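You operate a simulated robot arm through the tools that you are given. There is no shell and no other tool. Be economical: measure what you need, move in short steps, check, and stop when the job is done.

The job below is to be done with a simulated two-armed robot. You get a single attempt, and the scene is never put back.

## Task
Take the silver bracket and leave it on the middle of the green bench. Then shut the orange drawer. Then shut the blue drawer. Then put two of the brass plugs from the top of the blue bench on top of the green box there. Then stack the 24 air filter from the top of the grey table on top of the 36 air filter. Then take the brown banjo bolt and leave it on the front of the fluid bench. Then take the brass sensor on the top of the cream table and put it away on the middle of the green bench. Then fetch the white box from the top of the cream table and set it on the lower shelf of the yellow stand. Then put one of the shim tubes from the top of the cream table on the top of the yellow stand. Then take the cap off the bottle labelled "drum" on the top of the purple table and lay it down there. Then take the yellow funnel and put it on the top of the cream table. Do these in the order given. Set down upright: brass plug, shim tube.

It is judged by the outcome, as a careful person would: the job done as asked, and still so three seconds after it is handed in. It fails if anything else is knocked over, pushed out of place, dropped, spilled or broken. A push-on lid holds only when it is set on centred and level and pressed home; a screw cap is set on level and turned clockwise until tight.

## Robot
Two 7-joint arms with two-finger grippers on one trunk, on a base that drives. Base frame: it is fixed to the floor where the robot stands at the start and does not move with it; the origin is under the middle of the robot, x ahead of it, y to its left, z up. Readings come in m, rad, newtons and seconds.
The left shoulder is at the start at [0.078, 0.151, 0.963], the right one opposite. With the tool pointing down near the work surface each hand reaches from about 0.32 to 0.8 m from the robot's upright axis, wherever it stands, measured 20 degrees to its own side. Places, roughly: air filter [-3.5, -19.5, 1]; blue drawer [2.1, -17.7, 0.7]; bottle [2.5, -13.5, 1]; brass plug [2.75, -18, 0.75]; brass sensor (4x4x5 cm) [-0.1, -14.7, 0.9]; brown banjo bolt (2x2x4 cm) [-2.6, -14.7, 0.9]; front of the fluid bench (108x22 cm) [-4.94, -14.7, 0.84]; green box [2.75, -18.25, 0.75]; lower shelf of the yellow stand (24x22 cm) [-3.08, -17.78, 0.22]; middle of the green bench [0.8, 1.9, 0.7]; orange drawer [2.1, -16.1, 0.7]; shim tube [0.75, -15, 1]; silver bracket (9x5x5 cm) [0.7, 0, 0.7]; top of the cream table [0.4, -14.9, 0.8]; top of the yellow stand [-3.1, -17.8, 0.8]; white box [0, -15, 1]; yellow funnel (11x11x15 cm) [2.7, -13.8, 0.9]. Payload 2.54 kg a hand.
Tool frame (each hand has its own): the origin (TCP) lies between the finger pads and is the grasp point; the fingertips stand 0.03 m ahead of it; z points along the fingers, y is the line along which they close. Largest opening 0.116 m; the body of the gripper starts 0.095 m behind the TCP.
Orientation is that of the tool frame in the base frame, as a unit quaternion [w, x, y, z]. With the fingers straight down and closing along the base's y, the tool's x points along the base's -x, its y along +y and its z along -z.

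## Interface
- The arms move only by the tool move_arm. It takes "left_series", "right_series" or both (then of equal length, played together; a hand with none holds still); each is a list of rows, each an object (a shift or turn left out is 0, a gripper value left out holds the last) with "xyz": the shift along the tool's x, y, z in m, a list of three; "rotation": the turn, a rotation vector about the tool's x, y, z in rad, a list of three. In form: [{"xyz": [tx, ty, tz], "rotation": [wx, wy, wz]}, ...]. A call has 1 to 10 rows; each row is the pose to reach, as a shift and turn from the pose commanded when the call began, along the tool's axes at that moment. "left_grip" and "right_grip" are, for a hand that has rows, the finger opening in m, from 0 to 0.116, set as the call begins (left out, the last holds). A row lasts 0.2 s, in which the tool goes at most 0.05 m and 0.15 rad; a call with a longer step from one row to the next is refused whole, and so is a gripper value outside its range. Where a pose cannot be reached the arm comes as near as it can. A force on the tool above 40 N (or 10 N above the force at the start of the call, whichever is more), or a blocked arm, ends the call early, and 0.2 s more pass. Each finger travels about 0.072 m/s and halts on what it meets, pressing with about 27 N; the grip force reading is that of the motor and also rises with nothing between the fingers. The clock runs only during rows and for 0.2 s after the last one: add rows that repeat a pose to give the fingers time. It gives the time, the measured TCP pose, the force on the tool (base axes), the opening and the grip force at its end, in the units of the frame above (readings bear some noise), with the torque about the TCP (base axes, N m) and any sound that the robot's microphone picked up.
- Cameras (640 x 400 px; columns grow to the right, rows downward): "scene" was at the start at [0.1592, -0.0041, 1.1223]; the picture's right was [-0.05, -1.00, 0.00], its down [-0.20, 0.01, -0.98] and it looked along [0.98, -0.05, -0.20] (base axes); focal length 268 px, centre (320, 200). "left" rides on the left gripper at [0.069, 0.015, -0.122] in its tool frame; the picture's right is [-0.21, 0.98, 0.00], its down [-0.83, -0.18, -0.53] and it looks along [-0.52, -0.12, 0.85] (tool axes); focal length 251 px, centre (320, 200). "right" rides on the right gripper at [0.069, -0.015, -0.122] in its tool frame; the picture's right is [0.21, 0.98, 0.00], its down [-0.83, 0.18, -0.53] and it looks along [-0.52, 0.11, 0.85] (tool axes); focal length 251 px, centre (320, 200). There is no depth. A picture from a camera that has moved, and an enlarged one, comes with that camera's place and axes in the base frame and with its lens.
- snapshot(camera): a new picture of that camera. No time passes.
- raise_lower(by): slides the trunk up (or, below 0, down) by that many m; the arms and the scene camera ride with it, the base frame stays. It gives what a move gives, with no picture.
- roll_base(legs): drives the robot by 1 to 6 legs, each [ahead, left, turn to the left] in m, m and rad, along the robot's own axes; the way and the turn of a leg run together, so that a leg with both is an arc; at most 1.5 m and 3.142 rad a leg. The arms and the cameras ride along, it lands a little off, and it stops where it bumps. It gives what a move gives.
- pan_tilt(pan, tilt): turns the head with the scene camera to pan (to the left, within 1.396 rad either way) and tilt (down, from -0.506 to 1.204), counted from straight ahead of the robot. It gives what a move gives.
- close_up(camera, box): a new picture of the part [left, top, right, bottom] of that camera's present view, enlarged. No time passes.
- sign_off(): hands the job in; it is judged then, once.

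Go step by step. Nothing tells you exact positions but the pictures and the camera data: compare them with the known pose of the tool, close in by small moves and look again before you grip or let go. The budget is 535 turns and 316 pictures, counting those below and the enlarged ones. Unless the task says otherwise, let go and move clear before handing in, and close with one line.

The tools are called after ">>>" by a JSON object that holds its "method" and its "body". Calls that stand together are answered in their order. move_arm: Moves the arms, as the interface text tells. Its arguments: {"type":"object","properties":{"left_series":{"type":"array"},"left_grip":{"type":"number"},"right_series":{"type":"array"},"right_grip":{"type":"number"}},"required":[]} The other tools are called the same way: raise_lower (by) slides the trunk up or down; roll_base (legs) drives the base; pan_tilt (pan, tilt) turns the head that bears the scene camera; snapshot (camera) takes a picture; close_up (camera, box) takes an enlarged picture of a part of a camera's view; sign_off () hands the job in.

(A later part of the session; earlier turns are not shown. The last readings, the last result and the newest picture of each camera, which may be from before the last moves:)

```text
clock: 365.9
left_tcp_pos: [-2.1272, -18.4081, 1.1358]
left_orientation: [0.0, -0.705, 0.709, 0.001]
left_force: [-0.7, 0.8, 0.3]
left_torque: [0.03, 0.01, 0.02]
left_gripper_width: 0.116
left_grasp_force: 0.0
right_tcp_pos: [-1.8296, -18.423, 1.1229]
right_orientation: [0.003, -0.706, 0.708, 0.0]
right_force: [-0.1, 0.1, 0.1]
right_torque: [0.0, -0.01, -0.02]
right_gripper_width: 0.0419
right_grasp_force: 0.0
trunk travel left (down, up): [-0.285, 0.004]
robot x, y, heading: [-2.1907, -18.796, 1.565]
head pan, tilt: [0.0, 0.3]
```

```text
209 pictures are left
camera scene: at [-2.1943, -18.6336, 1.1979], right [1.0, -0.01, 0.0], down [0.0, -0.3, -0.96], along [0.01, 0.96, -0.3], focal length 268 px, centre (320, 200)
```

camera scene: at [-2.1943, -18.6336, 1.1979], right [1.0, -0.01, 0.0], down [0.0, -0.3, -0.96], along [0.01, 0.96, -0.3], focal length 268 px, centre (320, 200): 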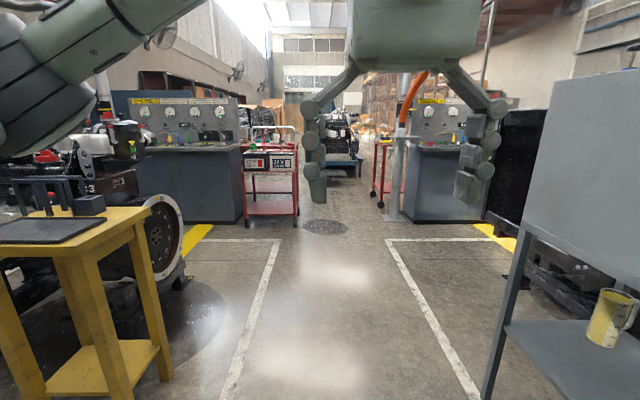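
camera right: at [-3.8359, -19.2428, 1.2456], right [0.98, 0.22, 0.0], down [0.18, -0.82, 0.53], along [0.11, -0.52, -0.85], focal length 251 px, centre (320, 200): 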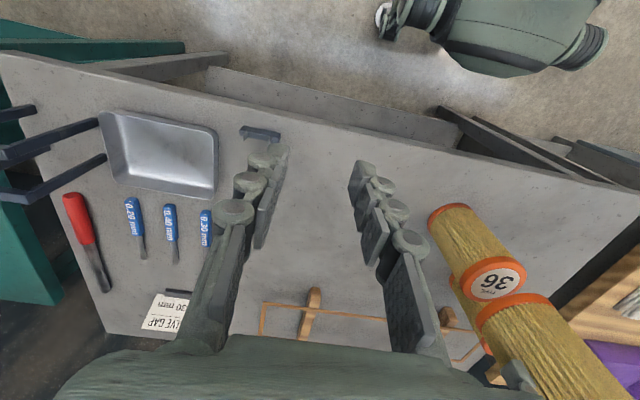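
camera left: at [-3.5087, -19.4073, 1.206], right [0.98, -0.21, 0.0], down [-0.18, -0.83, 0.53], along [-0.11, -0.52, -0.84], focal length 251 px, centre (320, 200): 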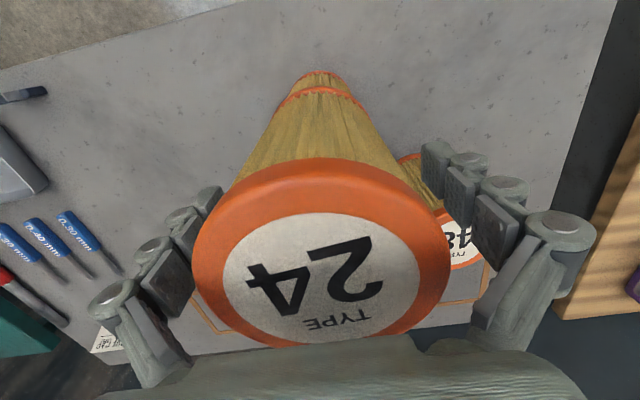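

The lane north is clear. The red cart with the bolt stands at x −3.07…−2.42 beginning y≈−15.8. I'll drive north along the lane, ending at x≈−1.9.

>>> {"method": "roll_base", "body": {"legs": [[1.3, 0, 0], [1.3, -0.13, 0]]}}

>>> {"method": "snapshot", "body": {"camera": "scene"}}

>>> {"method": "pan_tilt", "body": {"pan": 0.6, "tilt": 0.3}}

>>> {"method": "snapshot", "body": {"camera": "scene"}}

```text
clock: 378.5
left_tcp_pos: [-2.0103, -15.8094, 1.1352]
left_orientation: [-0.001, 0.708, -0.706, -0.001]
left_force: [-0.3, 0.1, -0.1]
left_torque: [0.0, 0.0, 0.0]
left_gripper_width: 0.1161
left_grasp_force: 0.1
right_tcp_pos: [-1.7127, -15.822, 1.1226]
right_orientation: [-0.003, 0.709, -0.705, 0.0]
right_force: [0.8, 0.2, -0.1]
right_torque: [-0.02, -0.01, -0.01]
right_gripper_width: 0.0422
right_grasp_force: 0.1
trunk travel left (down, up): [-0.285, 0.004]
robot x, y, heading: [-2.0753, -16.1997, 1.57]
head pan, tilt: [0.0, 0.3]
```

```text
208 pictures are left
camera scene: at [-2.0757, -16.0352, 1.1978], right [1.0, 0.0, 0.0], down [0.0, -0.3, -0.96], along [0.0, 0.96, -0.3], focal length 268 px, centre (320, 200)
```

scene: 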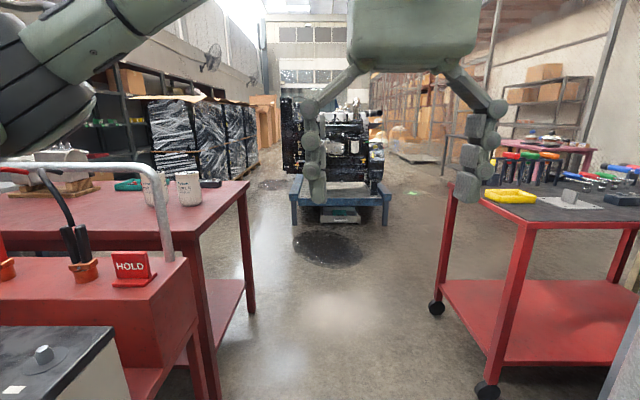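

```text
clock: 379.5
left_tcp_pos: [-2.0117, -15.8088, 1.1356]
left_orientation: [-0.002, 0.709, -0.706, 0.001]
left_force: [-0.4, -0.2, 0.2]
left_torque: [0.02, 0.01, 0.04]
left_gripper_width: 0.1162
left_grasp_force: 0.1
right_tcp_pos: [-1.7131, -15.8236, 1.1217]
right_orientation: [-0.002, 0.708, -0.706, 0.0]
right_force: [0.1, 0.4, 0.3]
right_torque: [0.01, -0.02, 0.01]
right_gripper_width: 0.0419
right_grasp_force: 0.1
trunk travel left (down, up): [-0.285, 0.004]
robot x, y, heading: [-2.0784, -16.1994, 1.571]
head pan, tilt: [0.6, 0.3]
```

```text
207 pictures are left
camera scene: at [-2.1283, -16.0518, 1.1979], right [0.82, 0.57, 0.0], down [0.17, -0.24, -0.96], along [-0.54, 0.79, -0.3], focal length 268 px, centre (320, 200)
```

scene: 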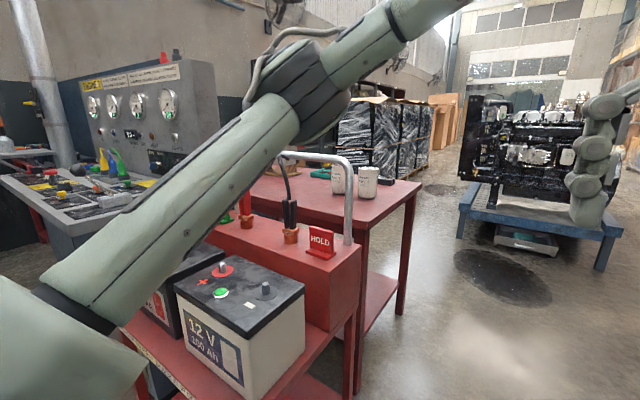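

The red table (east edge x≈−2.47, y −15.2…−14.5) should carry the bolt. Drive up beside it and turn to face west.

>>> {"method": "roll_base", "body": {"legs": [[0.75, -0.09, 0], [0.7, -0.085, 0], [0, 0, 1.571]]}}

>>> {"method": "pan_tilt", "body": {"pan": 0, "tilt": 0.5}}

>>> {"method": "snapshot", "body": {"camera": "scene"}}

```text
clock: 391.0
left_tcp_pos: [-2.3042, -14.6917, 1.1354]
left_orientation: [-0.001, 1.0, 0.006, 0.001]
left_force: [-0.1, 0.8, -0.9]
left_torque: [-0.03, 0.03, -0.04]
left_gripper_width: 0.1159
left_grasp_force: 0.0
right_tcp_pos: [-2.2928, -14.3938, 1.1225]
right_orientation: [-0.002, 1.0, 0.007, 0.0]
right_force: [0.0, -0.5, -0.5]
right_torque: [-0.04, 0.02, -0.01]
right_gripper_width: 0.0419
right_grasp_force: 0.1
trunk travel left (down, up): [-0.285, 0.004]
robot x, y, heading: [-1.9119, -14.7434, -3.132]
head pan, tilt: [0.6, 0.3]
```

```text
clock: 392.0
left_tcp_pos: [-2.3036, -14.691, 1.1357]
left_orientation: [-0.001, 1.0, 0.007, -0.001]
left_force: [0.2, 0.4, 0.2]
left_torque: [-0.03, 0.01, -0.02]
left_gripper_width: 0.116
left_grasp_force: 0.1
right_tcp_pos: [-2.2947, -14.3936, 1.1236]
right_orientation: [-0.001, 1.0, 0.007, -0.001]
right_force: [-0.5, -0.8, 0.7]
right_torque: [-0.01, -0.02, -0.02]
right_gripper_width: 0.0419
right_grasp_force: 0.1
trunk travel left (down, up): [-0.285, 0.004]
robot x, y, heading: [-1.9171, -14.749, -3.127]
head pan, tilt: [0.0, 0.499]
```

```text
206 pictures are left
camera scene: at [-2.0756, -14.7518, 1.1795], right [-0.01, 1.0, 0.0], down [0.48, 0.01, -0.88], along [-0.88, -0.01, -0.48], focal length 268 px, centre (320, 200)
```

scene: 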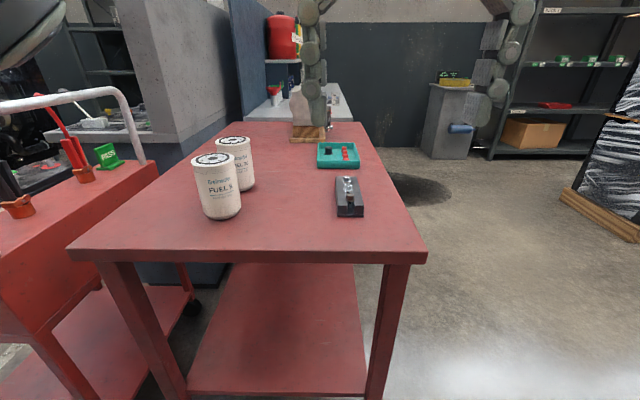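

>>> {"method": "close_up", "body": {"camera": "scene", "box": [270, 110, 430, 230]}}

>>> {"method": "snapshot", "body": {"camera": "left"}}

```text
3.33 times, centred on (350, 170) of scene
camera zoom: at [-2.0756, -14.7518, 1.1795], right [-0.01, 1.0, 0.0], down [0.48, 0.01, -0.88], along [-0.88, -0.01, -0.48], focal length 895 px, centre (220, 300)
```

zoom: 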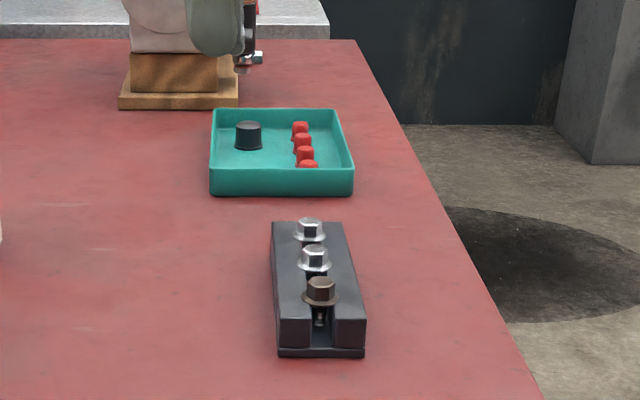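

```text
204 pictures are left
camera left: at [-2.2335, -14.7063, 1.2573], right [-0.2, -0.98, 0.0], down [-0.83, 0.17, 0.54], along [-0.52, 0.11, -0.84], focal length 251 px, centre (320, 200)
```

left: 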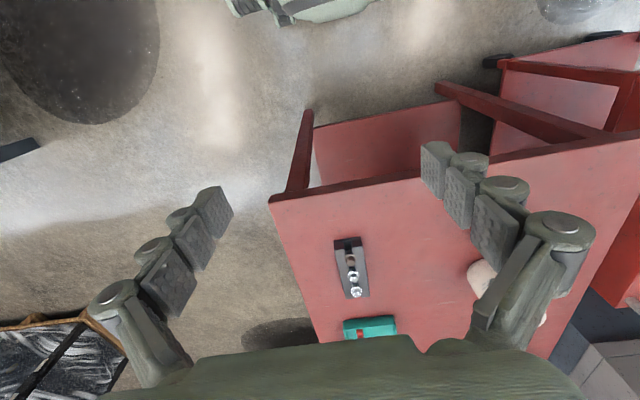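

The brown bolt is the nearest in a slotted holder, head at ≈[−2.601,−14.692,0.90]. I'll move the left hand aside and bring the right hand over it.

>>> {"method": "move_arm", "body": {"left_series": [{"xyz": [0, 0.04, 0]}, {"xyz": [0, 0.08, 0]}, {"xyz": [0, 0.12, 0]}, {"xyz": [0, 0.16, 0]}, {"xyz": [0, 0.2, 0]}, {"xyz": [0, 0.2, 0]}, {"xyz": [0, 0.2, 0]}], "right_grip": 0.06, "right_series": [{"xyz": [-0.045, 0, 0]}, {"xyz": [-0.09, 0, 0]}, {"xyz": [-0.135, 0.0, 0]}, {"xyz": [-0.18, 0.0, 0]}, {"xyz": [-0.22, 0.0, 0]}, {"xyz": [-0.265, 0.0, 0]}, {"xyz": [-0.31, 0, 0]}]}}

>>> {"method": "move_arm", "body": {"right_series": [{"xyz": [0, 0.045, 0]}, {"xyz": [0, 0.09, 0]}, {"xyz": [0, 0.135, 0.0]}, {"xyz": [0, 0.18, 0.02]}, {"xyz": [0, 0.22, 0.04]}, {"xyz": [0, 0.255, 0.06]}, {"xyz": [0, 0.294, 0.08]}, {"xyz": [0, 0.294, 0.12]}, {"xyz": [0, 0.294, 0.12]}]}}

>>> {"method": "snapshot", "body": {"camera": "right"}}

>>> {"method": "snapshot", "body": {"camera": "scene"}}

```text
clock: 393.6
left_tcp_pos: [-2.2994, -14.8886, 1.1352]
left_orientation: [0.0, 1.0, 0.007, 0.0]
left_force: [0.6, 0.5, -0.6]
left_torque: [0.0, 0.0, -0.02]
left_gripper_width: 0.1157
left_grasp_force: 0.0
right_tcp_pos: [-2.5821, -14.4113, 1.1115]
right_orientation: [-0.003, 1.0, 0.007, -0.002]
right_force: [-0.2, 0.3, -0.7]
right_torque: [0.02, 0.01, -0.03]
right_gripper_width: 0.0601
right_grasp_force: 0.0
right hand out of reach, approached as far as the arm can: row 7
trunk travel left (down, up): [-0.285, 0.004]
robot x, y, heading: [-1.9151, -14.7522, -3.123]
head pan, tilt: [0.0, 0.499]
```

```text
clock: 395.6
left_tcp_pos: [-2.2994, -14.8878, 1.1342]
left_orientation: [-0.001, 1.0, 0.007, 0.0]
left_force: [0.6, -0.2, 0.7]
left_torque: [0.0, 0.02, 0.01]
left_gripper_width: 0.1159
left_grasp_force: 0.0
right_tcp_pos: [-2.5777, -14.7024, 0.9931]
right_orientation: [-0.002, 1.0, 0.007, -0.002]
right_force: [0.1, 0.3, 0.3]
right_torque: [0.01, -0.01, -0.01]
right_gripper_width: 0.0598
right_grasp_force: 0.1
trunk travel left (down, up): [-0.285, 0.004]
robot x, y, heading: [-1.9127, -14.7507, -3.128]
head pan, tilt: [0.0, 0.499]
```

```text
203 pictures are left
camera right: at [-2.5087, -14.6871, 1.1153], right [0.23, -0.97, 0.0], down [-0.82, -0.2, 0.54], along [-0.52, -0.12, -0.84], focal length 251 px, centre (320, 200)
```

right: 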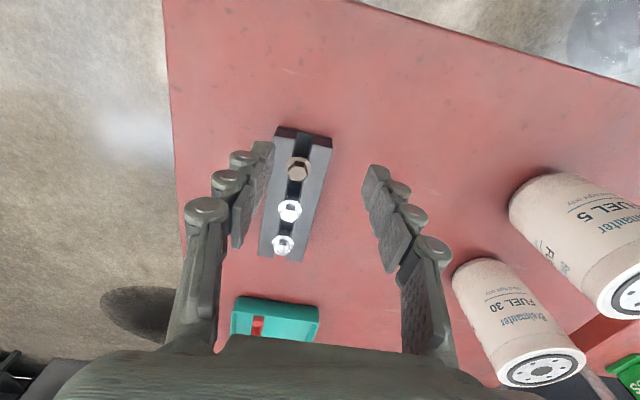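

```text
202 pictures are left
camera scene: at [-2.0753, -14.7519, 1.1795], right [-0.01, 1.0, 0.0], down [0.48, 0.01, -0.88], along [-0.88, -0.01, -0.48], focal length 268 px, centre (320, 200)
```

scene: 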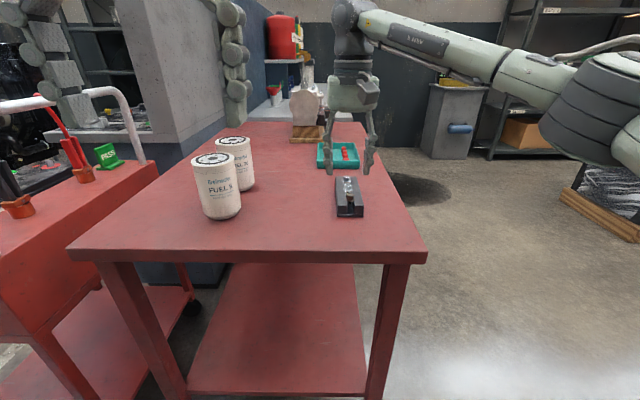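

>>> {"method": "move_arm", "body": {"right_grip": 0.05, "right_series": [{"xyz": [-0.015, -0.006, 0.0]}, {"xyz": [-0.029, -0.0124, 0.0]}, {"xyz": [-0.029, -0.0124, 0.02]}, {"xyz": [-0.029, -0.0124, 0.04]}, {"xyz": [-0.029, -0.0124, 0.04]}]}}

>>> {"method": "close_up", "body": {"camera": "right", "box": [220, 100, 420, 260]}}

>>> {"method": "close_up", "body": {"camera": "scene", "box": [290, 130, 410, 230]}}

```text
clock: 396.8
left_tcp_pos: [-2.2992, -14.8882, 1.1345]
left_orientation: [-0.001, 1.0, 0.008, -0.001]
left_force: [0.7, 0.5, -0.5]
left_torque: [-0.01, 0.02, 0.01]
left_gripper_width: 0.1158
left_grasp_force: 0.1
right_tcp_pos: [-2.6063, -14.691, 0.95]
right_orientation: [-0.002, 1.0, 0.007, -0.001]
right_force: [0.0, 0.1, -0.8]
right_torque: [0.0, -0.01, 0.03]
right_gripper_width: 0.0502
right_grasp_force: 0.0
trunk travel left (down, up): [-0.285, 0.004]
robot x, y, heading: [-1.9146, -14.7498, -3.13]
head pan, tilt: [0.0, 0.499]
```

```text
2.50 times, centred on (320, 180) of right
camera zoom: at [-2.5376, -14.6743, 1.0732], right [0.23, -0.97, 0.0], down [-0.82, -0.2, 0.54], along [-0.52, -0.12, -0.84], focal length 629 px, centre (320, 250)
```

zoom: 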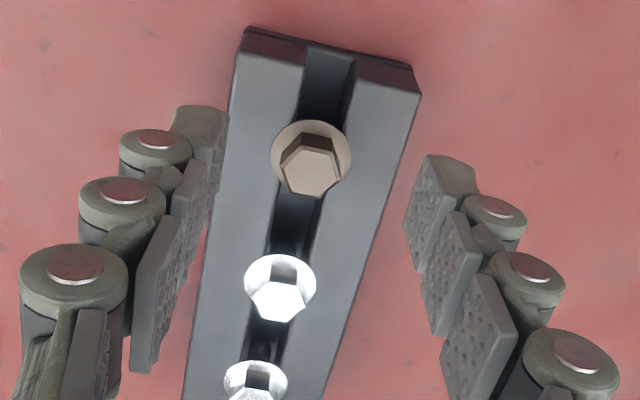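

```text
4.00 times, centred on (350, 180) of scene
camera zoom: at [-2.0755, -14.7517, 1.1795], right [-0.01, 1.0, 0.0], down [0.48, 0.01, -0.88], along [-0.88, -0.01, -0.48], focal length 1074 px, centre (200, 280)
```

zoom: 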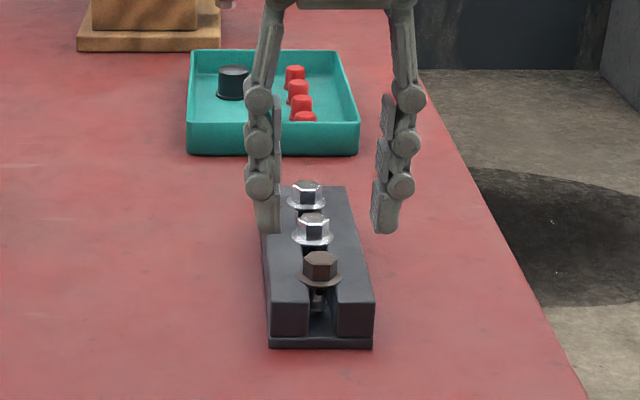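

>>> {"method": "move_arm", "body": {"right_series": [{"xyz": [-0.007, -0.001, 0.01]}, {"xyz": [-0.007, -0.001, 0.024]}, {"xyz": [-0.007, -0.001, 0.024]}]}}

>>> {"method": "close_up", "body": {"camera": "scene", "box": [290, 130, 410, 230]}}

```text
clock: 397.6
left_tcp_pos: [-2.2993, -14.8887, 1.1358]
left_orientation: [0.0, 1.0, 0.007, -0.001]
left_force: [0.3, -0.1, 0.0]
left_torque: [-0.01, 0.0, -0.02]
left_gripper_width: 0.1158
left_grasp_force: 0.1
right_tcp_pos: [-2.6143, -14.6901, 0.9257]
right_orientation: [-0.002, 1.0, 0.007, -0.001]
right_force: [0.1, -0.2, -0.6]
right_torque: [0.03, -0.01, -0.01]
right_gripper_width: 0.0502
right_grasp_force: 0.1
trunk travel left (down, up): [-0.285, 0.004]
robot x, y, heading: [-1.9148, -14.7538, -3.129]
head pan, tilt: [0.0, 0.499]
```

```text
4.00 times, centred on (350, 180) of scene
camera zoom: at [-2.0756, -14.7517, 1.1795], right [-0.01, 1.0, 0.0], down [0.48, 0.01, -0.88], along [-0.88, -0.01, -0.48], focal length 1074 px, centre (200, 280)
```

zoom: 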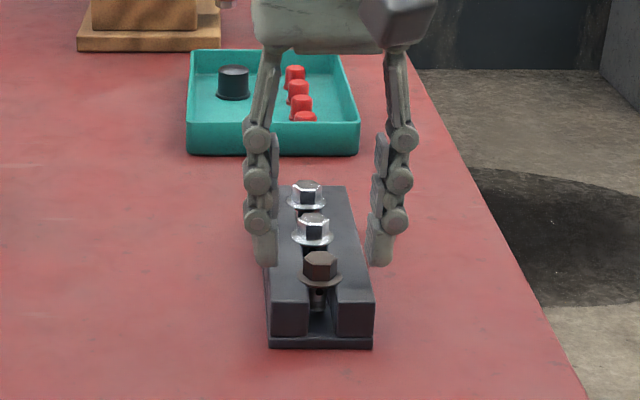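

Fingertips are still ~1 cm too high; go down a bit more, then grip.

>>> {"method": "move_arm", "body": {"right_series": [{"xyz": [-0.003, 0, 0.006]}, {"xyz": [-0.003, 0, 0.011]}, {"xyz": [-0.003, 0, 0.011]}]}}

>>> {"method": "move_arm", "body": {"right_grip": 0.0, "right_series": [{"xyz": [0, 0, 0]}, {"xyz": [0, 0, 0]}, {"xyz": [0, 0, 0]}, {"xyz": [0, 0, 0]}]}}

>>> {"method": "close_up", "body": {"camera": "right", "box": [220, 100, 420, 260]}}

>>> {"method": "close_up", "body": {"camera": "scene", "box": [290, 130, 410, 230]}}

```text
clock: 398.4
left_tcp_pos: [-2.2991, -14.8887, 1.1357]
left_orientation: [-0.001, 1.0, 0.007, -0.001]
left_force: [0.1, 0.8, -0.3]
left_torque: [-0.03, -0.01, -0.03]
left_gripper_width: 0.1159
left_grasp_force: 0.0
right_tcp_pos: [-2.6182, -14.6895, 0.9152]
right_orientation: [-0.002, 1.0, 0.007, -0.001]
right_force: [-0.5, -0.5, 1.0]
right_torque: [0.0, -0.01, 0.0]
right_gripper_width: 0.05
right_grasp_force: 0.0
trunk travel left (down, up): [-0.285, 0.004]
robot x, y, heading: [-1.9152, -14.7501, -3.127]
head pan, tilt: [0.0, 0.499]
```

```text
clock: 399.4
left_tcp_pos: [-2.2992, -14.8887, 1.1354]
left_orientation: [-0.001, 1.0, 0.008, -0.001]
left_force: [-0.6, 0.2, 0.5]
left_torque: [0.02, -0.01, 0.03]
left_gripper_width: 0.1161
left_grasp_force: 0.0
right_tcp_pos: [-2.619, -14.6895, 0.9147]
right_orientation: [-0.001, 1.0, 0.007, -0.001]
right_force: [0.6, 1.3, -1.1]
right_torque: [-0.01, 0.02, -0.04]
right_gripper_width: 0.018
right_grasp_force: 26.7
trunk travel left (down, up): [-0.285, 0.004]
robot x, y, heading: [-1.914, -14.7469, -3.127]
head pan, tilt: [0.0, 0.499]
```

```text
2.50 times, centred on (320, 180) of right
camera zoom: at [-2.5487, -14.6734, 1.0383], right [0.23, -0.97, 0.0], down [-0.82, -0.2, 0.53], along [-0.52, -0.12, -0.84], focal length 629 px, centre (320, 250)
```

zoom: 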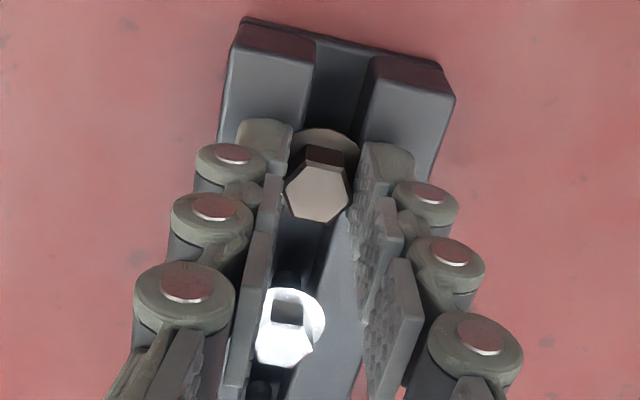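

```text
4.00 times, centred on (350, 180) of scene
camera zoom: at [-2.0757, -14.7517, 1.1795], right [-0.01, 1.0, 0.0], down [0.48, 0.01, -0.88], along [-0.88, -0.01, -0.48], focal length 1074 px, centre (200, 280)
```

zoom: 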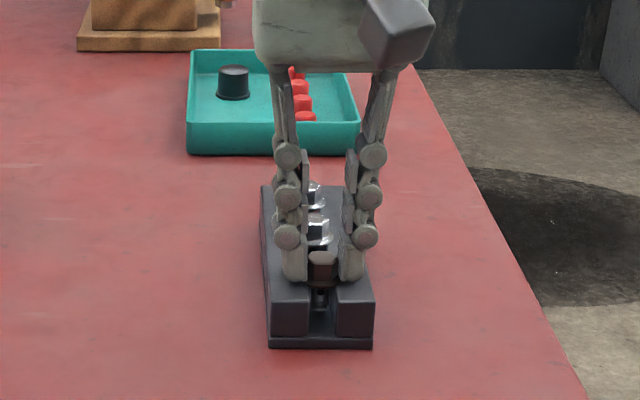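

Gripped the hex head. Lift straight up slowly.

>>> {"method": "move_arm", "body": {"right_series": [{"xyz": [0, 0, -0.01]}, {"xyz": [0, 0, -0.025]}, {"xyz": [0, 0, -0.05]}, {"xyz": [0, 0, -0.09]}, {"xyz": [0, 0, -0.13]}]}}

>>> {"method": "close_up", "body": {"camera": "scene", "box": [270, 90, 430, 230]}}

```text
clock: 400.6
left_tcp_pos: [-2.2983, -14.8898, 1.134]
left_orientation: [-0.001, 1.0, 0.006, -0.001]
left_force: [0.3, -0.2, 0.5]
left_torque: [-0.01, -0.03, 0.0]
left_gripper_width: 0.1158
left_grasp_force: 0.0
right_tcp_pos: [-2.6168, -14.6913, 1.0447]
right_orientation: [-0.002, 1.0, 0.007, -0.001]
right_force: [0.5, -0.7, -0.6]
right_torque: [0.0, 0.02, -0.01]
right_gripper_width: 0.0182
right_grasp_force: 26.5
trunk travel left (down, up): [-0.285, 0.004]
robot x, y, heading: [-1.9144, -14.7496, -3.123]
head pan, tilt: [0.0, 0.499]
```

```text
2.86 times, centred on (350, 160) of scene
camera zoom: at [-2.0751, -14.7521, 1.1795], right [-0.01, 1.0, 0.0], down [0.48, 0.01, -0.88], along [-0.88, -0.01, -0.48], focal length 767 px, centre (234, 314)
```

zoom: 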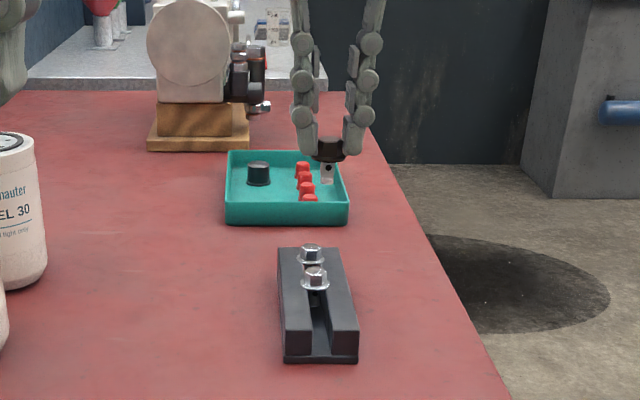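

The bolt is out. I'll retract the hand, sidestep north past the red table and look west for the fluid bench.

>>> {"method": "move_arm", "body": {"right_series": [{"xyz": [0.04, 0, -0.01]}, {"xyz": [0.08, -0.01, -0.02]}, {"xyz": [0.12, -0.02, -0.03]}, {"xyz": [0.16, -0.04, -0.04]}, {"xyz": [0.2, -0.07, -0.05]}, {"xyz": [0.24, -0.1, -0.06]}, {"xyz": [0.27, -0.13, -0.06]}]}}

>>> {"method": "roll_base", "body": {"legs": [[0, -0.85, -0.015]]}}

>>> {"method": "pan_tilt", "body": {"pan": 0.0, "tilt": 0.35}}

>>> {"method": "snapshot", "body": {"camera": "scene"}}

```text
refused: row 5 steps farther than a row can; nothing moved
```

```text
clock: 409.1
left_tcp_pos: [-2.3057, -14.0375, 1.1343]
left_orientation: [0.0, 1.0, -0.002, 0.0]
left_force: [-0.1, 0.4, -1.5]
left_torque: [0.01, -0.04, 0.01]
left_gripper_width: 0.1157
left_grasp_force: 0.1
right_tcp_pos: [-2.6203, -13.835, 1.044]
right_orientation: [-0.002, 1.0, -0.002, -0.001]
right_force: [0.0, 1.1, 0.0]
right_torque: [-0.02, 0.01, -0.01]
right_gripper_width: 0.0182
right_grasp_force: 27.7
trunk travel left (down, up): [-0.285, 0.004]
robot x, y, heading: [-1.921, -13.905, 3.137]
head pan, tilt: [0.0, 0.499]
```

```text
clock: 409.8
left_tcp_pos: [-2.3055, -14.0374, 1.1351]
left_orientation: [-0.001, 1.0, -0.002, -0.001]
left_force: [0.0, -0.5, -0.4]
left_torque: [0.04, -0.01, -0.04]
left_gripper_width: 0.116
left_grasp_force: 0.1
right_tcp_pos: [-2.621, -13.8346, 1.0448]
right_orientation: [-0.002, 1.0, -0.001, -0.001]
right_force: [-0.9, -0.3, -0.5]
right_torque: [-0.01, 0.04, 0.01]
right_gripper_width: 0.0182
right_grasp_force: 27.0
trunk travel left (down, up): [-0.285, 0.004]
robot x, y, heading: [-1.9237, -13.9052, 3.137]
head pan, tilt: [0.0, 0.351]
```

```text
195 pictures are left
camera scene: at [-2.0816, -13.9053, 1.1931], right [0.0, 1.0, 0.0], down [0.34, 0.0, -0.94], along [-0.94, 0.0, -0.34], focal length 268 px, centre (320, 200)
```

scene: 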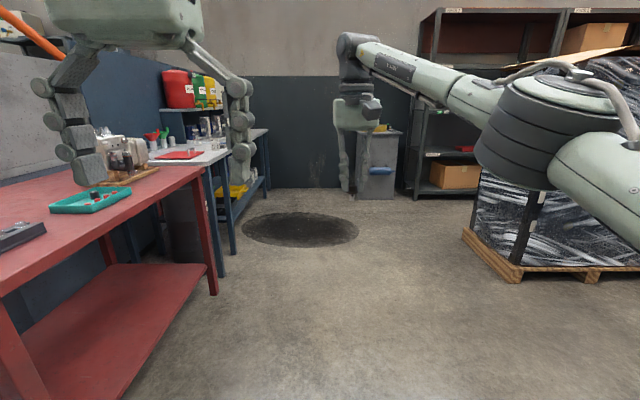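

The fluid bench is the white-topped blue bench behind the red table (front y≈−14.6, x −4.0…−5.5). Retract the hand, then drive west and turn to face it.

>>> {"method": "move_arm", "body": {"right_series": [{"xyz": [0.04, -0.01, -0.01]}, {"xyz": [0.08, -0.02, -0.02]}, {"xyz": [0.12, -0.04, -0.03]}, {"xyz": [0.155, -0.06, -0.04]}, {"xyz": [0.19, -0.08, -0.05]}, {"xyz": [0.225, -0.1, -0.06]}, {"xyz": [0.25, -0.12, -0.06]}]}}

>>> {"method": "roll_base", "body": {"legs": [[1.5, 0.0, 0], [1.4, 0, 0], [0, 0, 1.575]]}}

>>> {"method": "pan_tilt", "body": {"pan": 0.0, "tilt": 0.5}}

>>> {"method": "snapshot", "body": {"camera": "scene"}}

```text
clock: 411.4
left_tcp_pos: [-2.3051, -14.0381, 1.1338]
left_orientation: [0.0, 1.0, -0.001, -0.001]
left_force: [0.4, -0.2, 0.2]
left_torque: [0.04, -0.02, -0.02]
left_gripper_width: 0.1158
left_grasp_force: 0.1
right_tcp_pos: [-2.367, -13.715, 1.1026]
right_orientation: [-0.002, 1.0, -0.002, -0.002]
right_force: [0.7, 0.4, 0.5]
right_torque: [-0.05, 0.02, -0.04]
right_gripper_width: 0.0178
right_grasp_force: 26.6
trunk travel left (down, up): [-0.285, 0.004]
robot x, y, heading: [-1.9136, -13.9051, 3.137]
head pan, tilt: [0.0, 0.351]
```

```text
clock: 429.2
left_tcp_pos: [-4.64, -14.3095, 1.1358]
left_orientation: [0.0, 0.699, 0.715, -0.001]
left_force: [-0.3, 1.3, -0.6]
left_torque: [-0.01, 0.01, -0.04]
left_gripper_width: 0.116
left_grasp_force: 0.1
right_tcp_pos: [-4.9623, -14.3834, 1.1045]
right_orientation: [0.0, 0.698, 0.716, -0.002]
right_force: [-0.3, 0.5, 0.1]
right_torque: [-0.04, 0.03, -0.03]
right_gripper_width: 0.0181
right_grasp_force: 26.9
trunk travel left (down, up): [-0.285, 0.004]
robot x, y, heading: [-4.7836, -13.921, -1.547]
head pan, tilt: [0.0, 0.351]
```

```text
clock: 429.9
left_tcp_pos: [-4.6416, -14.3086, 1.1342]
left_orientation: [0.0, 0.699, 0.716, -0.002]
left_force: [0.0, -0.2, -0.7]
left_torque: [-0.01, 0.01, 0.0]
left_gripper_width: 0.1159
left_grasp_force: 0.0
right_tcp_pos: [-4.9614, -14.3824, 1.1035]
right_orientation: [-0.001, 0.699, 0.715, -0.002]
right_force: [-0.3, -0.2, 0.2]
right_torque: [0.0, 0.04, -0.01]
right_gripper_width: 0.0181
right_grasp_force: 27.1
trunk travel left (down, up): [-0.285, 0.004]
robot x, y, heading: [-4.7841, -13.9239, -1.547]
head pan, tilt: [0.0, 0.499]
```

```text
194 pictures are left
camera scene: at [-4.7818, -14.0845, 1.1795], right [-1.0, -0.02, 0.0], down [-0.01, 0.48, -0.88], along [0.02, -0.88, -0.48], focal length 268 px, centre (320, 200)
```

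scene: 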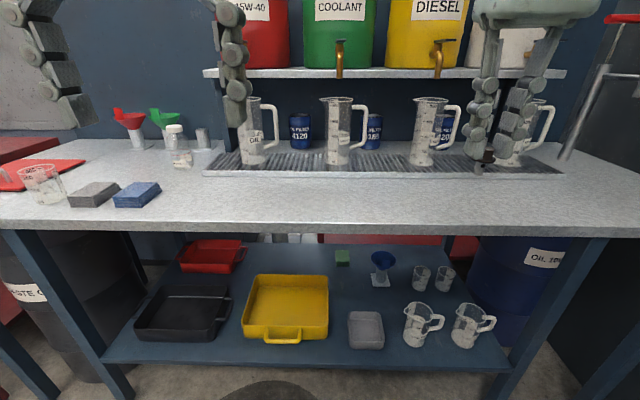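

The front strip (y −14.60…−14.82) is clear. I'll move closer and lower the bolt at ≈[−4.97,−14.71].

>>> {"method": "roll_base", "body": {"legs": [[0.16, 0, -0.024]]}}

>>> {"method": "move_arm", "body": {"right_series": [{"xyz": [-0.04, 0, 0]}, {"xyz": [-0.08, 0, 0.03]}, {"xyz": [-0.12, 0, 0.06]}, {"xyz": [-0.155, 0, 0.09]}, {"xyz": [-0.17, 0, 0.13]}, {"xyz": [-0.17, 0, 0.165]}, {"xyz": [-0.17, 0, 0.165]}]}}

>>> {"method": "snapshot", "body": {"camera": "scene"}}

>>> {"method": "snapshot", "body": {"camera": "right"}}

```text
clock: 431.3
left_tcp_pos: [-4.6473, -14.4703, 1.1341]
left_orientation: [0.0, 0.706, 0.709, 0.001]
left_force: [-0.3, -0.9, 0.7]
left_torque: [0.05, 0.01, 0.01]
left_gripper_width: 0.1159
left_grasp_force: 0.1
right_tcp_pos: [-4.9694, -14.536, 1.1033]
right_orientation: [0.0, 0.706, 0.708, -0.001]
right_force: [-0.1, -0.4, 0.0]
right_torque: [0.07, 0.03, -0.01]
right_gripper_width: 0.018
right_grasp_force: 27.0
trunk travel left (down, up): [-0.285, 0.004]
robot x, y, heading: [-4.7873, -14.0857, -1.574]
head pan, tilt: [0.0, 0.499]
```

```text
clock: 432.9
left_tcp_pos: [-4.6468, -14.4709, 1.134]
left_orientation: [0.0, 0.706, 0.708, -0.001]
left_force: [-0.1, 0.4, -0.3]
left_torque: [0.01, 0.01, 0.03]
left_gripper_width: 0.116
left_grasp_force: 0.0
right_tcp_pos: [-4.9695, -14.707, 0.9379]
right_orientation: [-0.001, 0.706, 0.708, -0.002]
right_force: [0.3, 0.0, 0.6]
right_torque: [-0.04, -0.02, 0.0]
right_gripper_width: 0.0179
right_grasp_force: 27.5
trunk travel left (down, up): [-0.285, 0.004]
robot x, y, heading: [-4.7798, -14.0821, -1.566]
head pan, tilt: [0.0, 0.499]
```

```text
193 pictures are left
camera scene: at [-4.7831, -14.2426, 1.1795], right [-1.0, 0.0, 0.0], down [0.0, 0.48, -0.88], along [0.0, -0.88, -0.48], focal length 268 px, centre (320, 200)
```

scene: 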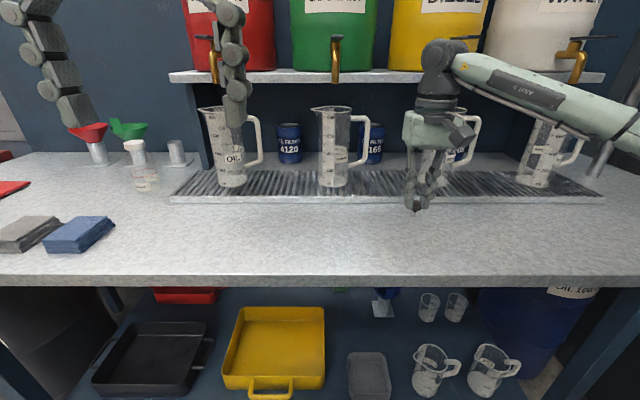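

```text
192 pictures are left
camera right: at [-4.9859, -14.6373, 1.0615], right [0.98, 0.22, 0.0], down [0.19, -0.82, 0.54], along [0.11, -0.52, -0.84], focal length 251 px, centre (320, 200)
```

right: 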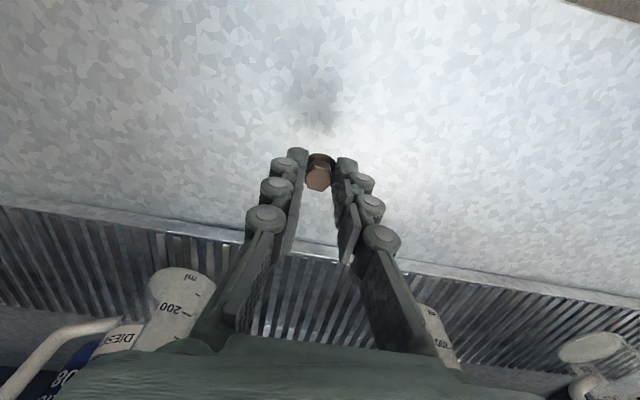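

>>> {"method": "move_arm", "body": {"right_series": [{"xyz": [0.01, 0, 0.015]}, {"xyz": [0.01, 0, 0.03]}, {"xyz": [0.01, 0, 0.036]}, {"xyz": [0.01, 0, 0.041]}]}}

>>> {"method": "close_up", "body": {"camera": "scene", "box": [350, 120, 510, 240]}}

```text
clock: 433.9
left_tcp_pos: [-4.6471, -14.469, 1.136]
left_orientation: [0.001, 0.706, 0.709, -0.002]
left_force: [-0.1, -0.6, 0.5]
left_torque: [0.01, 0.0, 0.04]
left_gripper_width: 0.1158
left_grasp_force: 0.0
right_tcp_pos: [-4.9706, -14.6962, 0.9022]
right_orientation: [0.003, 0.706, 0.708, -0.004]
right_force: [-2.6, -2.6, 19.0]
right_torque: [-0.23, 0.05, 0.05]
right_gripper_width: 0.0182
right_grasp_force: 27.7
trunk travel left (down, up): [-0.285, 0.004]
robot x, y, heading: [-4.7794, -14.0813, -1.57]
head pan, tilt: [0.0, 0.499]
```

```text
3.33 times, centred on (430, 180) of scene
camera zoom: at [-4.7828, -14.2411, 1.1802], right [-1.0, 0.0, 0.0], down [0.0, 0.48, -0.88], along [0.0, -0.88, -0.48], focal length 895 px, centre (-47, 267)
```

zoom: 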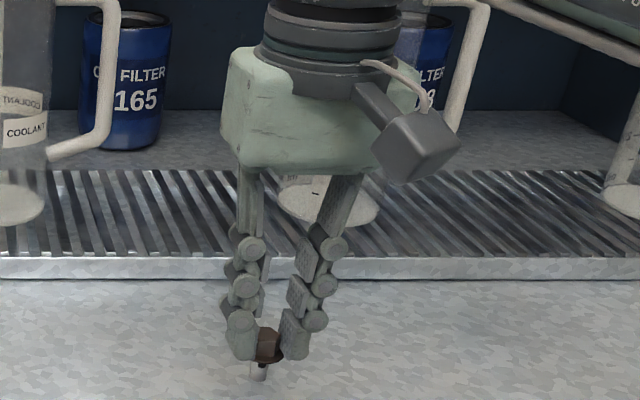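

Contact. Ease up 2 mm and release gently.

>>> {"method": "move_arm", "body": {"right_series": [{"xyz": [0, 0, -0.003]}, {"xyz": [0, 0, -0.003]}]}}

>>> {"method": "move_arm", "body": {"right_grip": 0.05, "right_series": [{"xyz": [0, 0, 0]}, {"xyz": [0, 0, 0]}, {"xyz": [0, 0, 0]}, {"xyz": [0, 0, -0.03]}, {"xyz": [0, 0, -0.07]}, {"xyz": [0, 0, -0.11]}, {"xyz": [0.04, 0, -0.13]}]}}

>>> {"method": "close_up", "body": {"camera": "scene", "box": [350, 140, 510, 260]}}

```text
clock: 434.5
left_tcp_pos: [-4.6468, -14.4696, 1.1344]
left_orientation: [0.0, 0.706, 0.708, -0.001]
left_force: [0.0, -0.4, 0.4]
left_torque: [0.04, -0.04, -0.01]
left_gripper_width: 0.1162
left_grasp_force: 0.1
right_tcp_pos: [-4.9702, -14.6958, 0.902]
right_orientation: [0.0, 0.706, 0.708, -0.003]
right_force: [-1.7, -4.1, 13.6]
right_torque: [-0.27, 0.03, -0.01]
right_gripper_width: 0.0182
right_grasp_force: 27.1
trunk travel left (down, up): [-0.285, 0.004]
robot x, y, heading: [-4.7814, -14.0838, -1.565]
head pan, tilt: [0.0, 0.499]
```

```text
clock: 436.1
left_tcp_pos: [-4.6476, -14.4694, 1.1359]
left_orientation: [0.002, 0.706, 0.708, -0.001]
left_force: [0.6, 0.1, 0.3]
left_torque: [0.0, 0.01, -0.03]
left_gripper_width: 0.1159
left_grasp_force: 0.1
right_tcp_pos: [-4.9699, -14.653, 1.0331]
right_orientation: [0.0, 0.706, 0.708, -0.003]
right_force: [0.0, -0.7, 0.4]
right_torque: [-0.05, 0.02, 0.01]
right_gripper_width: 0.05
right_grasp_force: 0.1
trunk travel left (down, up): [-0.285, 0.004]
robot x, y, heading: [-4.7849, -14.0848, -1.568]
head pan, tilt: [0.0, 0.499]
```

```text
3.33 times, centred on (430, 200) of scene
camera zoom: at [-4.7834, -14.2418, 1.1796], right [-1.0, 0.0, 0.0], down [0.0, 0.48, -0.88], along [0.0, -0.88, -0.48], focal length 895 px, centre (-47, 200)
```

zoom: 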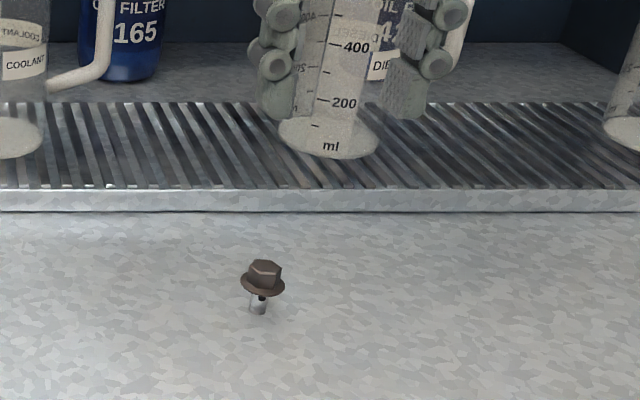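

The bolt stands on the front strip. Next is the brass sensor on the cream table. Back off, turn east and drive back along y≈−13.9.

>>> {"method": "move_arm", "body": {"right_series": [{"xyz": [0.04, 0, -0.02]}, {"xyz": [0.08, 0, -0.04]}, {"xyz": [0.12, 0, -0.06]}, {"xyz": [0.16, 0, -0.08]}]}}

>>> {"method": "roll_base", "body": {"legs": [[-0.17, 0, 0], [0, 0, 1.57], [1.5, 0, 0], [1.5, 0, 0], [1.4, 0, 0]]}}

>>> {"method": "pan_tilt", "body": {"pan": -0.6, "tilt": 0.4}}

>>> {"method": "snapshot", "body": {"camera": "scene"}}

```text
clock: 437.1
left_tcp_pos: [-4.647, -14.4699, 1.1354]
left_orientation: [0.001, 0.706, 0.708, 0.0]
left_force: [-0.7, 0.0, -0.3]
left_torque: [0.0, 0.01, -0.01]
left_gripper_width: 0.116
left_grasp_force: 0.1
right_tcp_pos: [-4.9706, -14.4953, 1.111]
right_orientation: [0.0, 0.706, 0.708, -0.002]
right_force: [0.7, 0.6, -0.5]
right_torque: [-0.04, 0.01, -0.04]
right_gripper_width: 0.0502
right_grasp_force: 0.1
trunk travel left (down, up): [-0.285, 0.004]
robot x, y, heading: [-4.7797, -14.0886, -1.563]
head pan, tilt: [0.0, 0.499]
```

```text
clock: 463.1
left_tcp_pos: [0.0102, -13.8446, 1.1347]
left_orientation: [0.001, -0.002, 1.0, 0.0]
left_force: [-0.1, -0.2, -0.5]
left_torque: [-0.01, 0.04, -0.01]
left_gripper_width: 0.1159
left_grasp_force: 0.1
right_tcp_pos: [0.0372, -14.1651, 1.1101]
right_orientation: [0.002, -0.001, 1.0, -0.002]
right_force: [0.8, 0.0, -0.8]
right_torque: [-0.06, 0.03, 0.02]
right_gripper_width: 0.0502
right_grasp_force: 0.0
trunk travel left (down, up): [-0.285, 0.004]
robot x, y, heading: [-0.3753, -13.9775, 0.003]
head pan, tilt: [0.0, 0.499]
```

```text
clock: 464.1
left_tcp_pos: [0.0105, -13.8438, 1.1346]
left_orientation: [0.0, -0.002, 1.0, -0.001]
left_force: [-0.3, 0.3, 0.0]
left_torque: [0.02, -0.02, -0.04]
left_gripper_width: 0.1161
left_grasp_force: 0.1
right_tcp_pos: [0.037, -14.1667, 1.1112]
right_orientation: [0.001, -0.002, 1.0, -0.002]
right_force: [0.7, 0.7, -0.2]
right_torque: [0.01, 0.01, -0.04]
right_gripper_width: 0.0499
right_grasp_force: 0.1
trunk travel left (down, up): [-0.285, 0.004]
robot x, y, heading: [-0.376, -13.9792, 0.003]
head pan, tilt: [-0.6, 0.4]
```

```text
189 pictures are left
camera scene: at [-0.2325, -14.0305, 1.1886], right [-0.56, -0.83, 0.0], down [-0.32, 0.22, -0.92], along [0.76, -0.52, -0.39], focal length 268 px, centre (320, 200)
```

scene: 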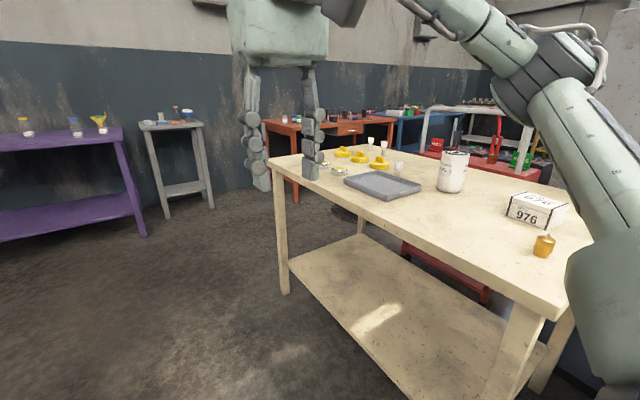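

The brass sensor and the white box "976" are at the west end of the cream table. Turn right to face it.

>>> {"method": "roll_base", "body": {"legs": [[0, 0, -1.574]]}}

>>> {"method": "pan_tilt", "body": {"pan": 0.1, "tilt": 0.6}}

>>> {"method": "snapshot", "body": {"camera": "scene"}}

>>> {"method": "snapshot", "body": {"camera": "left"}}

```text
clock: 468.5
left_tcp_pos: [-0.2472, -14.3669, 1.1351]
left_orientation: [0.001, 0.71, 0.704, 0.0]
left_force: [0.3, -0.4, -0.9]
left_torque: [0.02, -0.02, 0.0]
left_gripper_width: 0.116
left_grasp_force: 0.0
right_tcp_pos: [-0.5691, -14.3878, 1.1099]
right_orientation: [-0.001, 0.711, 0.703, -0.002]
right_force: [0.3, 0.0, -0.3]
right_torque: [0.03, 0.01, -0.01]
right_gripper_width: 0.0502
right_grasp_force: 0.1
trunk travel left (down, up): [-0.285, 0.004]
robot x, y, heading: [-0.3781, -13.9795, -1.585]
head pan, tilt: [-0.6, 0.4]
```

```text
clock: 469.5
left_tcp_pos: [-0.2478, -14.368, 1.1356]
left_orientation: [0.0, 0.711, 0.703, -0.002]
left_force: [0.6, -0.2, -0.5]
left_torque: [0.01, 0.07, 0.03]
left_gripper_width: 0.1158
left_grasp_force: 0.1
right_tcp_pos: [-0.5695, -14.3881, 1.1117]
right_orientation: [-0.001, 0.71, 0.704, -0.002]
right_force: [0.3, 0.0, 1.3]
right_torque: [0.01, 0.01, 0.0]
right_gripper_width: 0.0501
right_grasp_force: 0.1
trunk travel left (down, up): [-0.285, 0.004]
robot x, y, heading: [-0.3752, -13.9779, -1.588]
head pan, tilt: [0.099, 0.6]
```

```text
188 pictures are left
camera scene: at [-0.3703, -14.1348, 1.1704], right [-1.0, -0.09, 0.0], down [-0.05, 0.56, -0.83], along [0.07, -0.82, -0.56], focal length 268 px, centre (320, 200)
```

scene: 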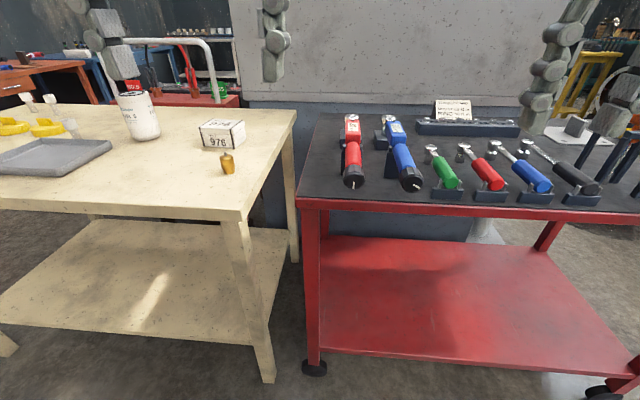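

```text
187 pictures are left
camera left: at [-0.2302, -14.2985, 1.2564], right [0.97, -0.23, 0.0], down [-0.19, -0.82, 0.54], along [-0.12, -0.52, -0.84], focal length 251 px, centre (320, 200)
```

left: 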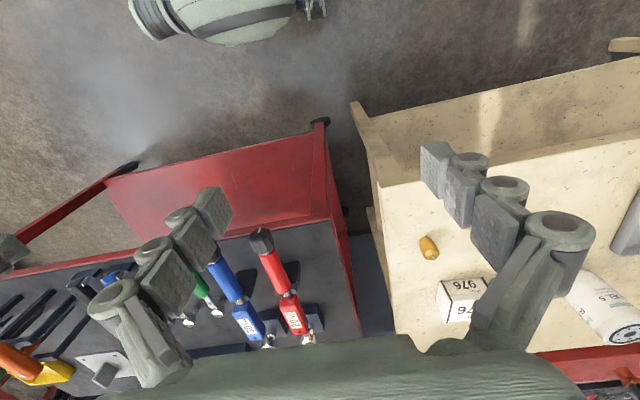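

Sensor ≈[−0.09,−14.71]. Shift left 0.2 m and 0.1 m closer.

>>> {"method": "roll_base", "body": {"legs": [[0.1, 0.2, 0.015]]}}

>>> {"method": "close_up", "body": {"camera": "scene", "box": [240, 80, 440, 220]}}

>>> {"method": "snapshot", "body": {"camera": "left"}}

```text
clock: 472.1
left_tcp_pos: [-0.0375, -14.4659, 1.1342]
left_orientation: [0.0, 0.706, 0.708, -0.001]
left_force: [-0.7, -0.5, -0.5]
left_torque: [-0.02, 0.04, 0.04]
left_gripper_width: 0.1159
left_grasp_force: 0.1
right_tcp_pos: [-0.3604, -14.4927, 1.11]
right_orientation: [-0.001, 0.706, 0.709, -0.002]
right_force: [0.3, 0.5, 0.3]
right_torque: [-0.03, -0.01, 0.02]
right_gripper_width: 0.0501
right_grasp_force: 0.1
trunk travel left (down, up): [-0.285, 0.004]
robot x, y, heading: [-0.1736, -14.0788, -1.572]
head pan, tilt: [0.099, 0.6]
```

```text
2.86 times, centred on (340, 150) of scene
camera zoom: at [-0.1649, -14.2364, 1.1704], right [-0.99, -0.1, 0.0], down [-0.06, 0.56, -0.82], along [0.08, -0.82, -0.57], focal length 767 px, centre (263, 343)
```

zoom: 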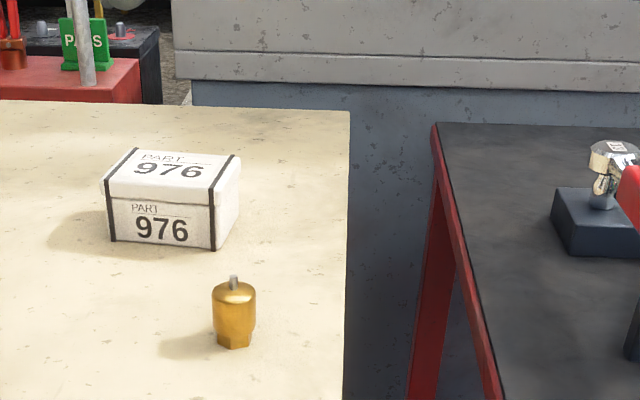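

```text
185 pictures are left
camera left: at [-0.0225, -14.398, 1.2563], right [0.98, -0.21, 0.0], down [-0.18, -0.83, 0.54], along [-0.11, -0.52, -0.84], focal length 251 px, centre (320, 200)
```

left: 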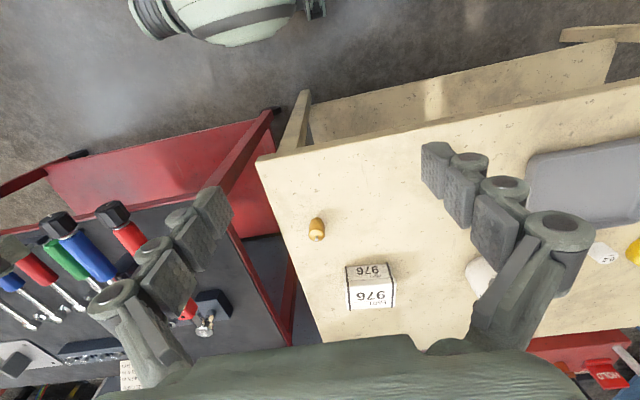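

Sensor at ≈[−0.095,−14.707]. Move the left hand over it.

>>> {"method": "move_arm", "body": {"left_grip": 0.07, "left_series": [{"xyz": [-0.045, -0.01, 0]}, {"xyz": [-0.09, -0.02, 0]}, {"xyz": [-0.135, -0.03, 0.01]}, {"xyz": [-0.18, -0.04, 0.02]}, {"xyz": [-0.22, -0.05, 0.04]}, {"xyz": [-0.241, -0.0575, 0.08]}, {"xyz": [-0.241, -0.0575, 0.125]}, {"xyz": [-0.241, -0.0575, 0.17]}, {"xyz": [-0.241, -0.0575, 0.17]}]}}

>>> {"method": "snapshot", "body": {"camera": "left"}}

```text
clock: 474.1
left_tcp_pos: [-0.0948, -14.7062, 0.9639]
left_orientation: [0.0, 0.706, 0.709, -0.001]
left_force: [0.4, -0.7, -0.7]
left_torque: [-0.01, -0.01, 0.02]
left_gripper_width: 0.07
left_grasp_force: 0.0
right_tcp_pos: [-0.36, -14.4924, 1.1108]
right_orientation: [0.0, 0.706, 0.709, -0.001]
right_force: [1.1, -1.5, -0.5]
right_torque: [-0.01, 0.01, -0.01]
right_gripper_width: 0.05
right_grasp_force: 0.2
trunk travel left (down, up): [-0.285, 0.004]
robot x, y, heading: [-0.1731, -14.0829, -1.566]
head pan, tilt: [0.099, 0.6]
```

```text
184 pictures are left
camera left: at [-0.0801, -14.6373, 1.0857], right [0.98, -0.21, 0.0], down [-0.18, -0.83, 0.54], along [-0.11, -0.52, -0.84], focal length 251 px, centre (320, 200)
```

left: 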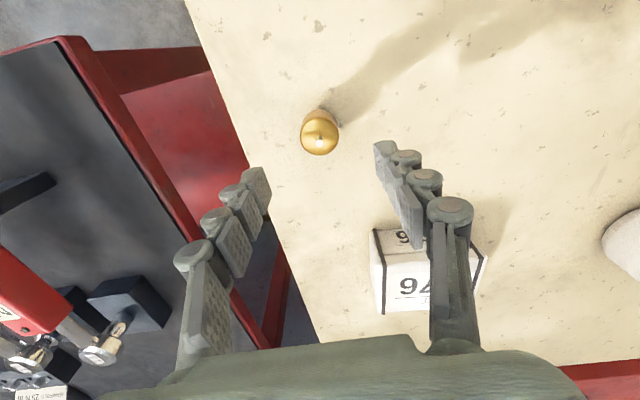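

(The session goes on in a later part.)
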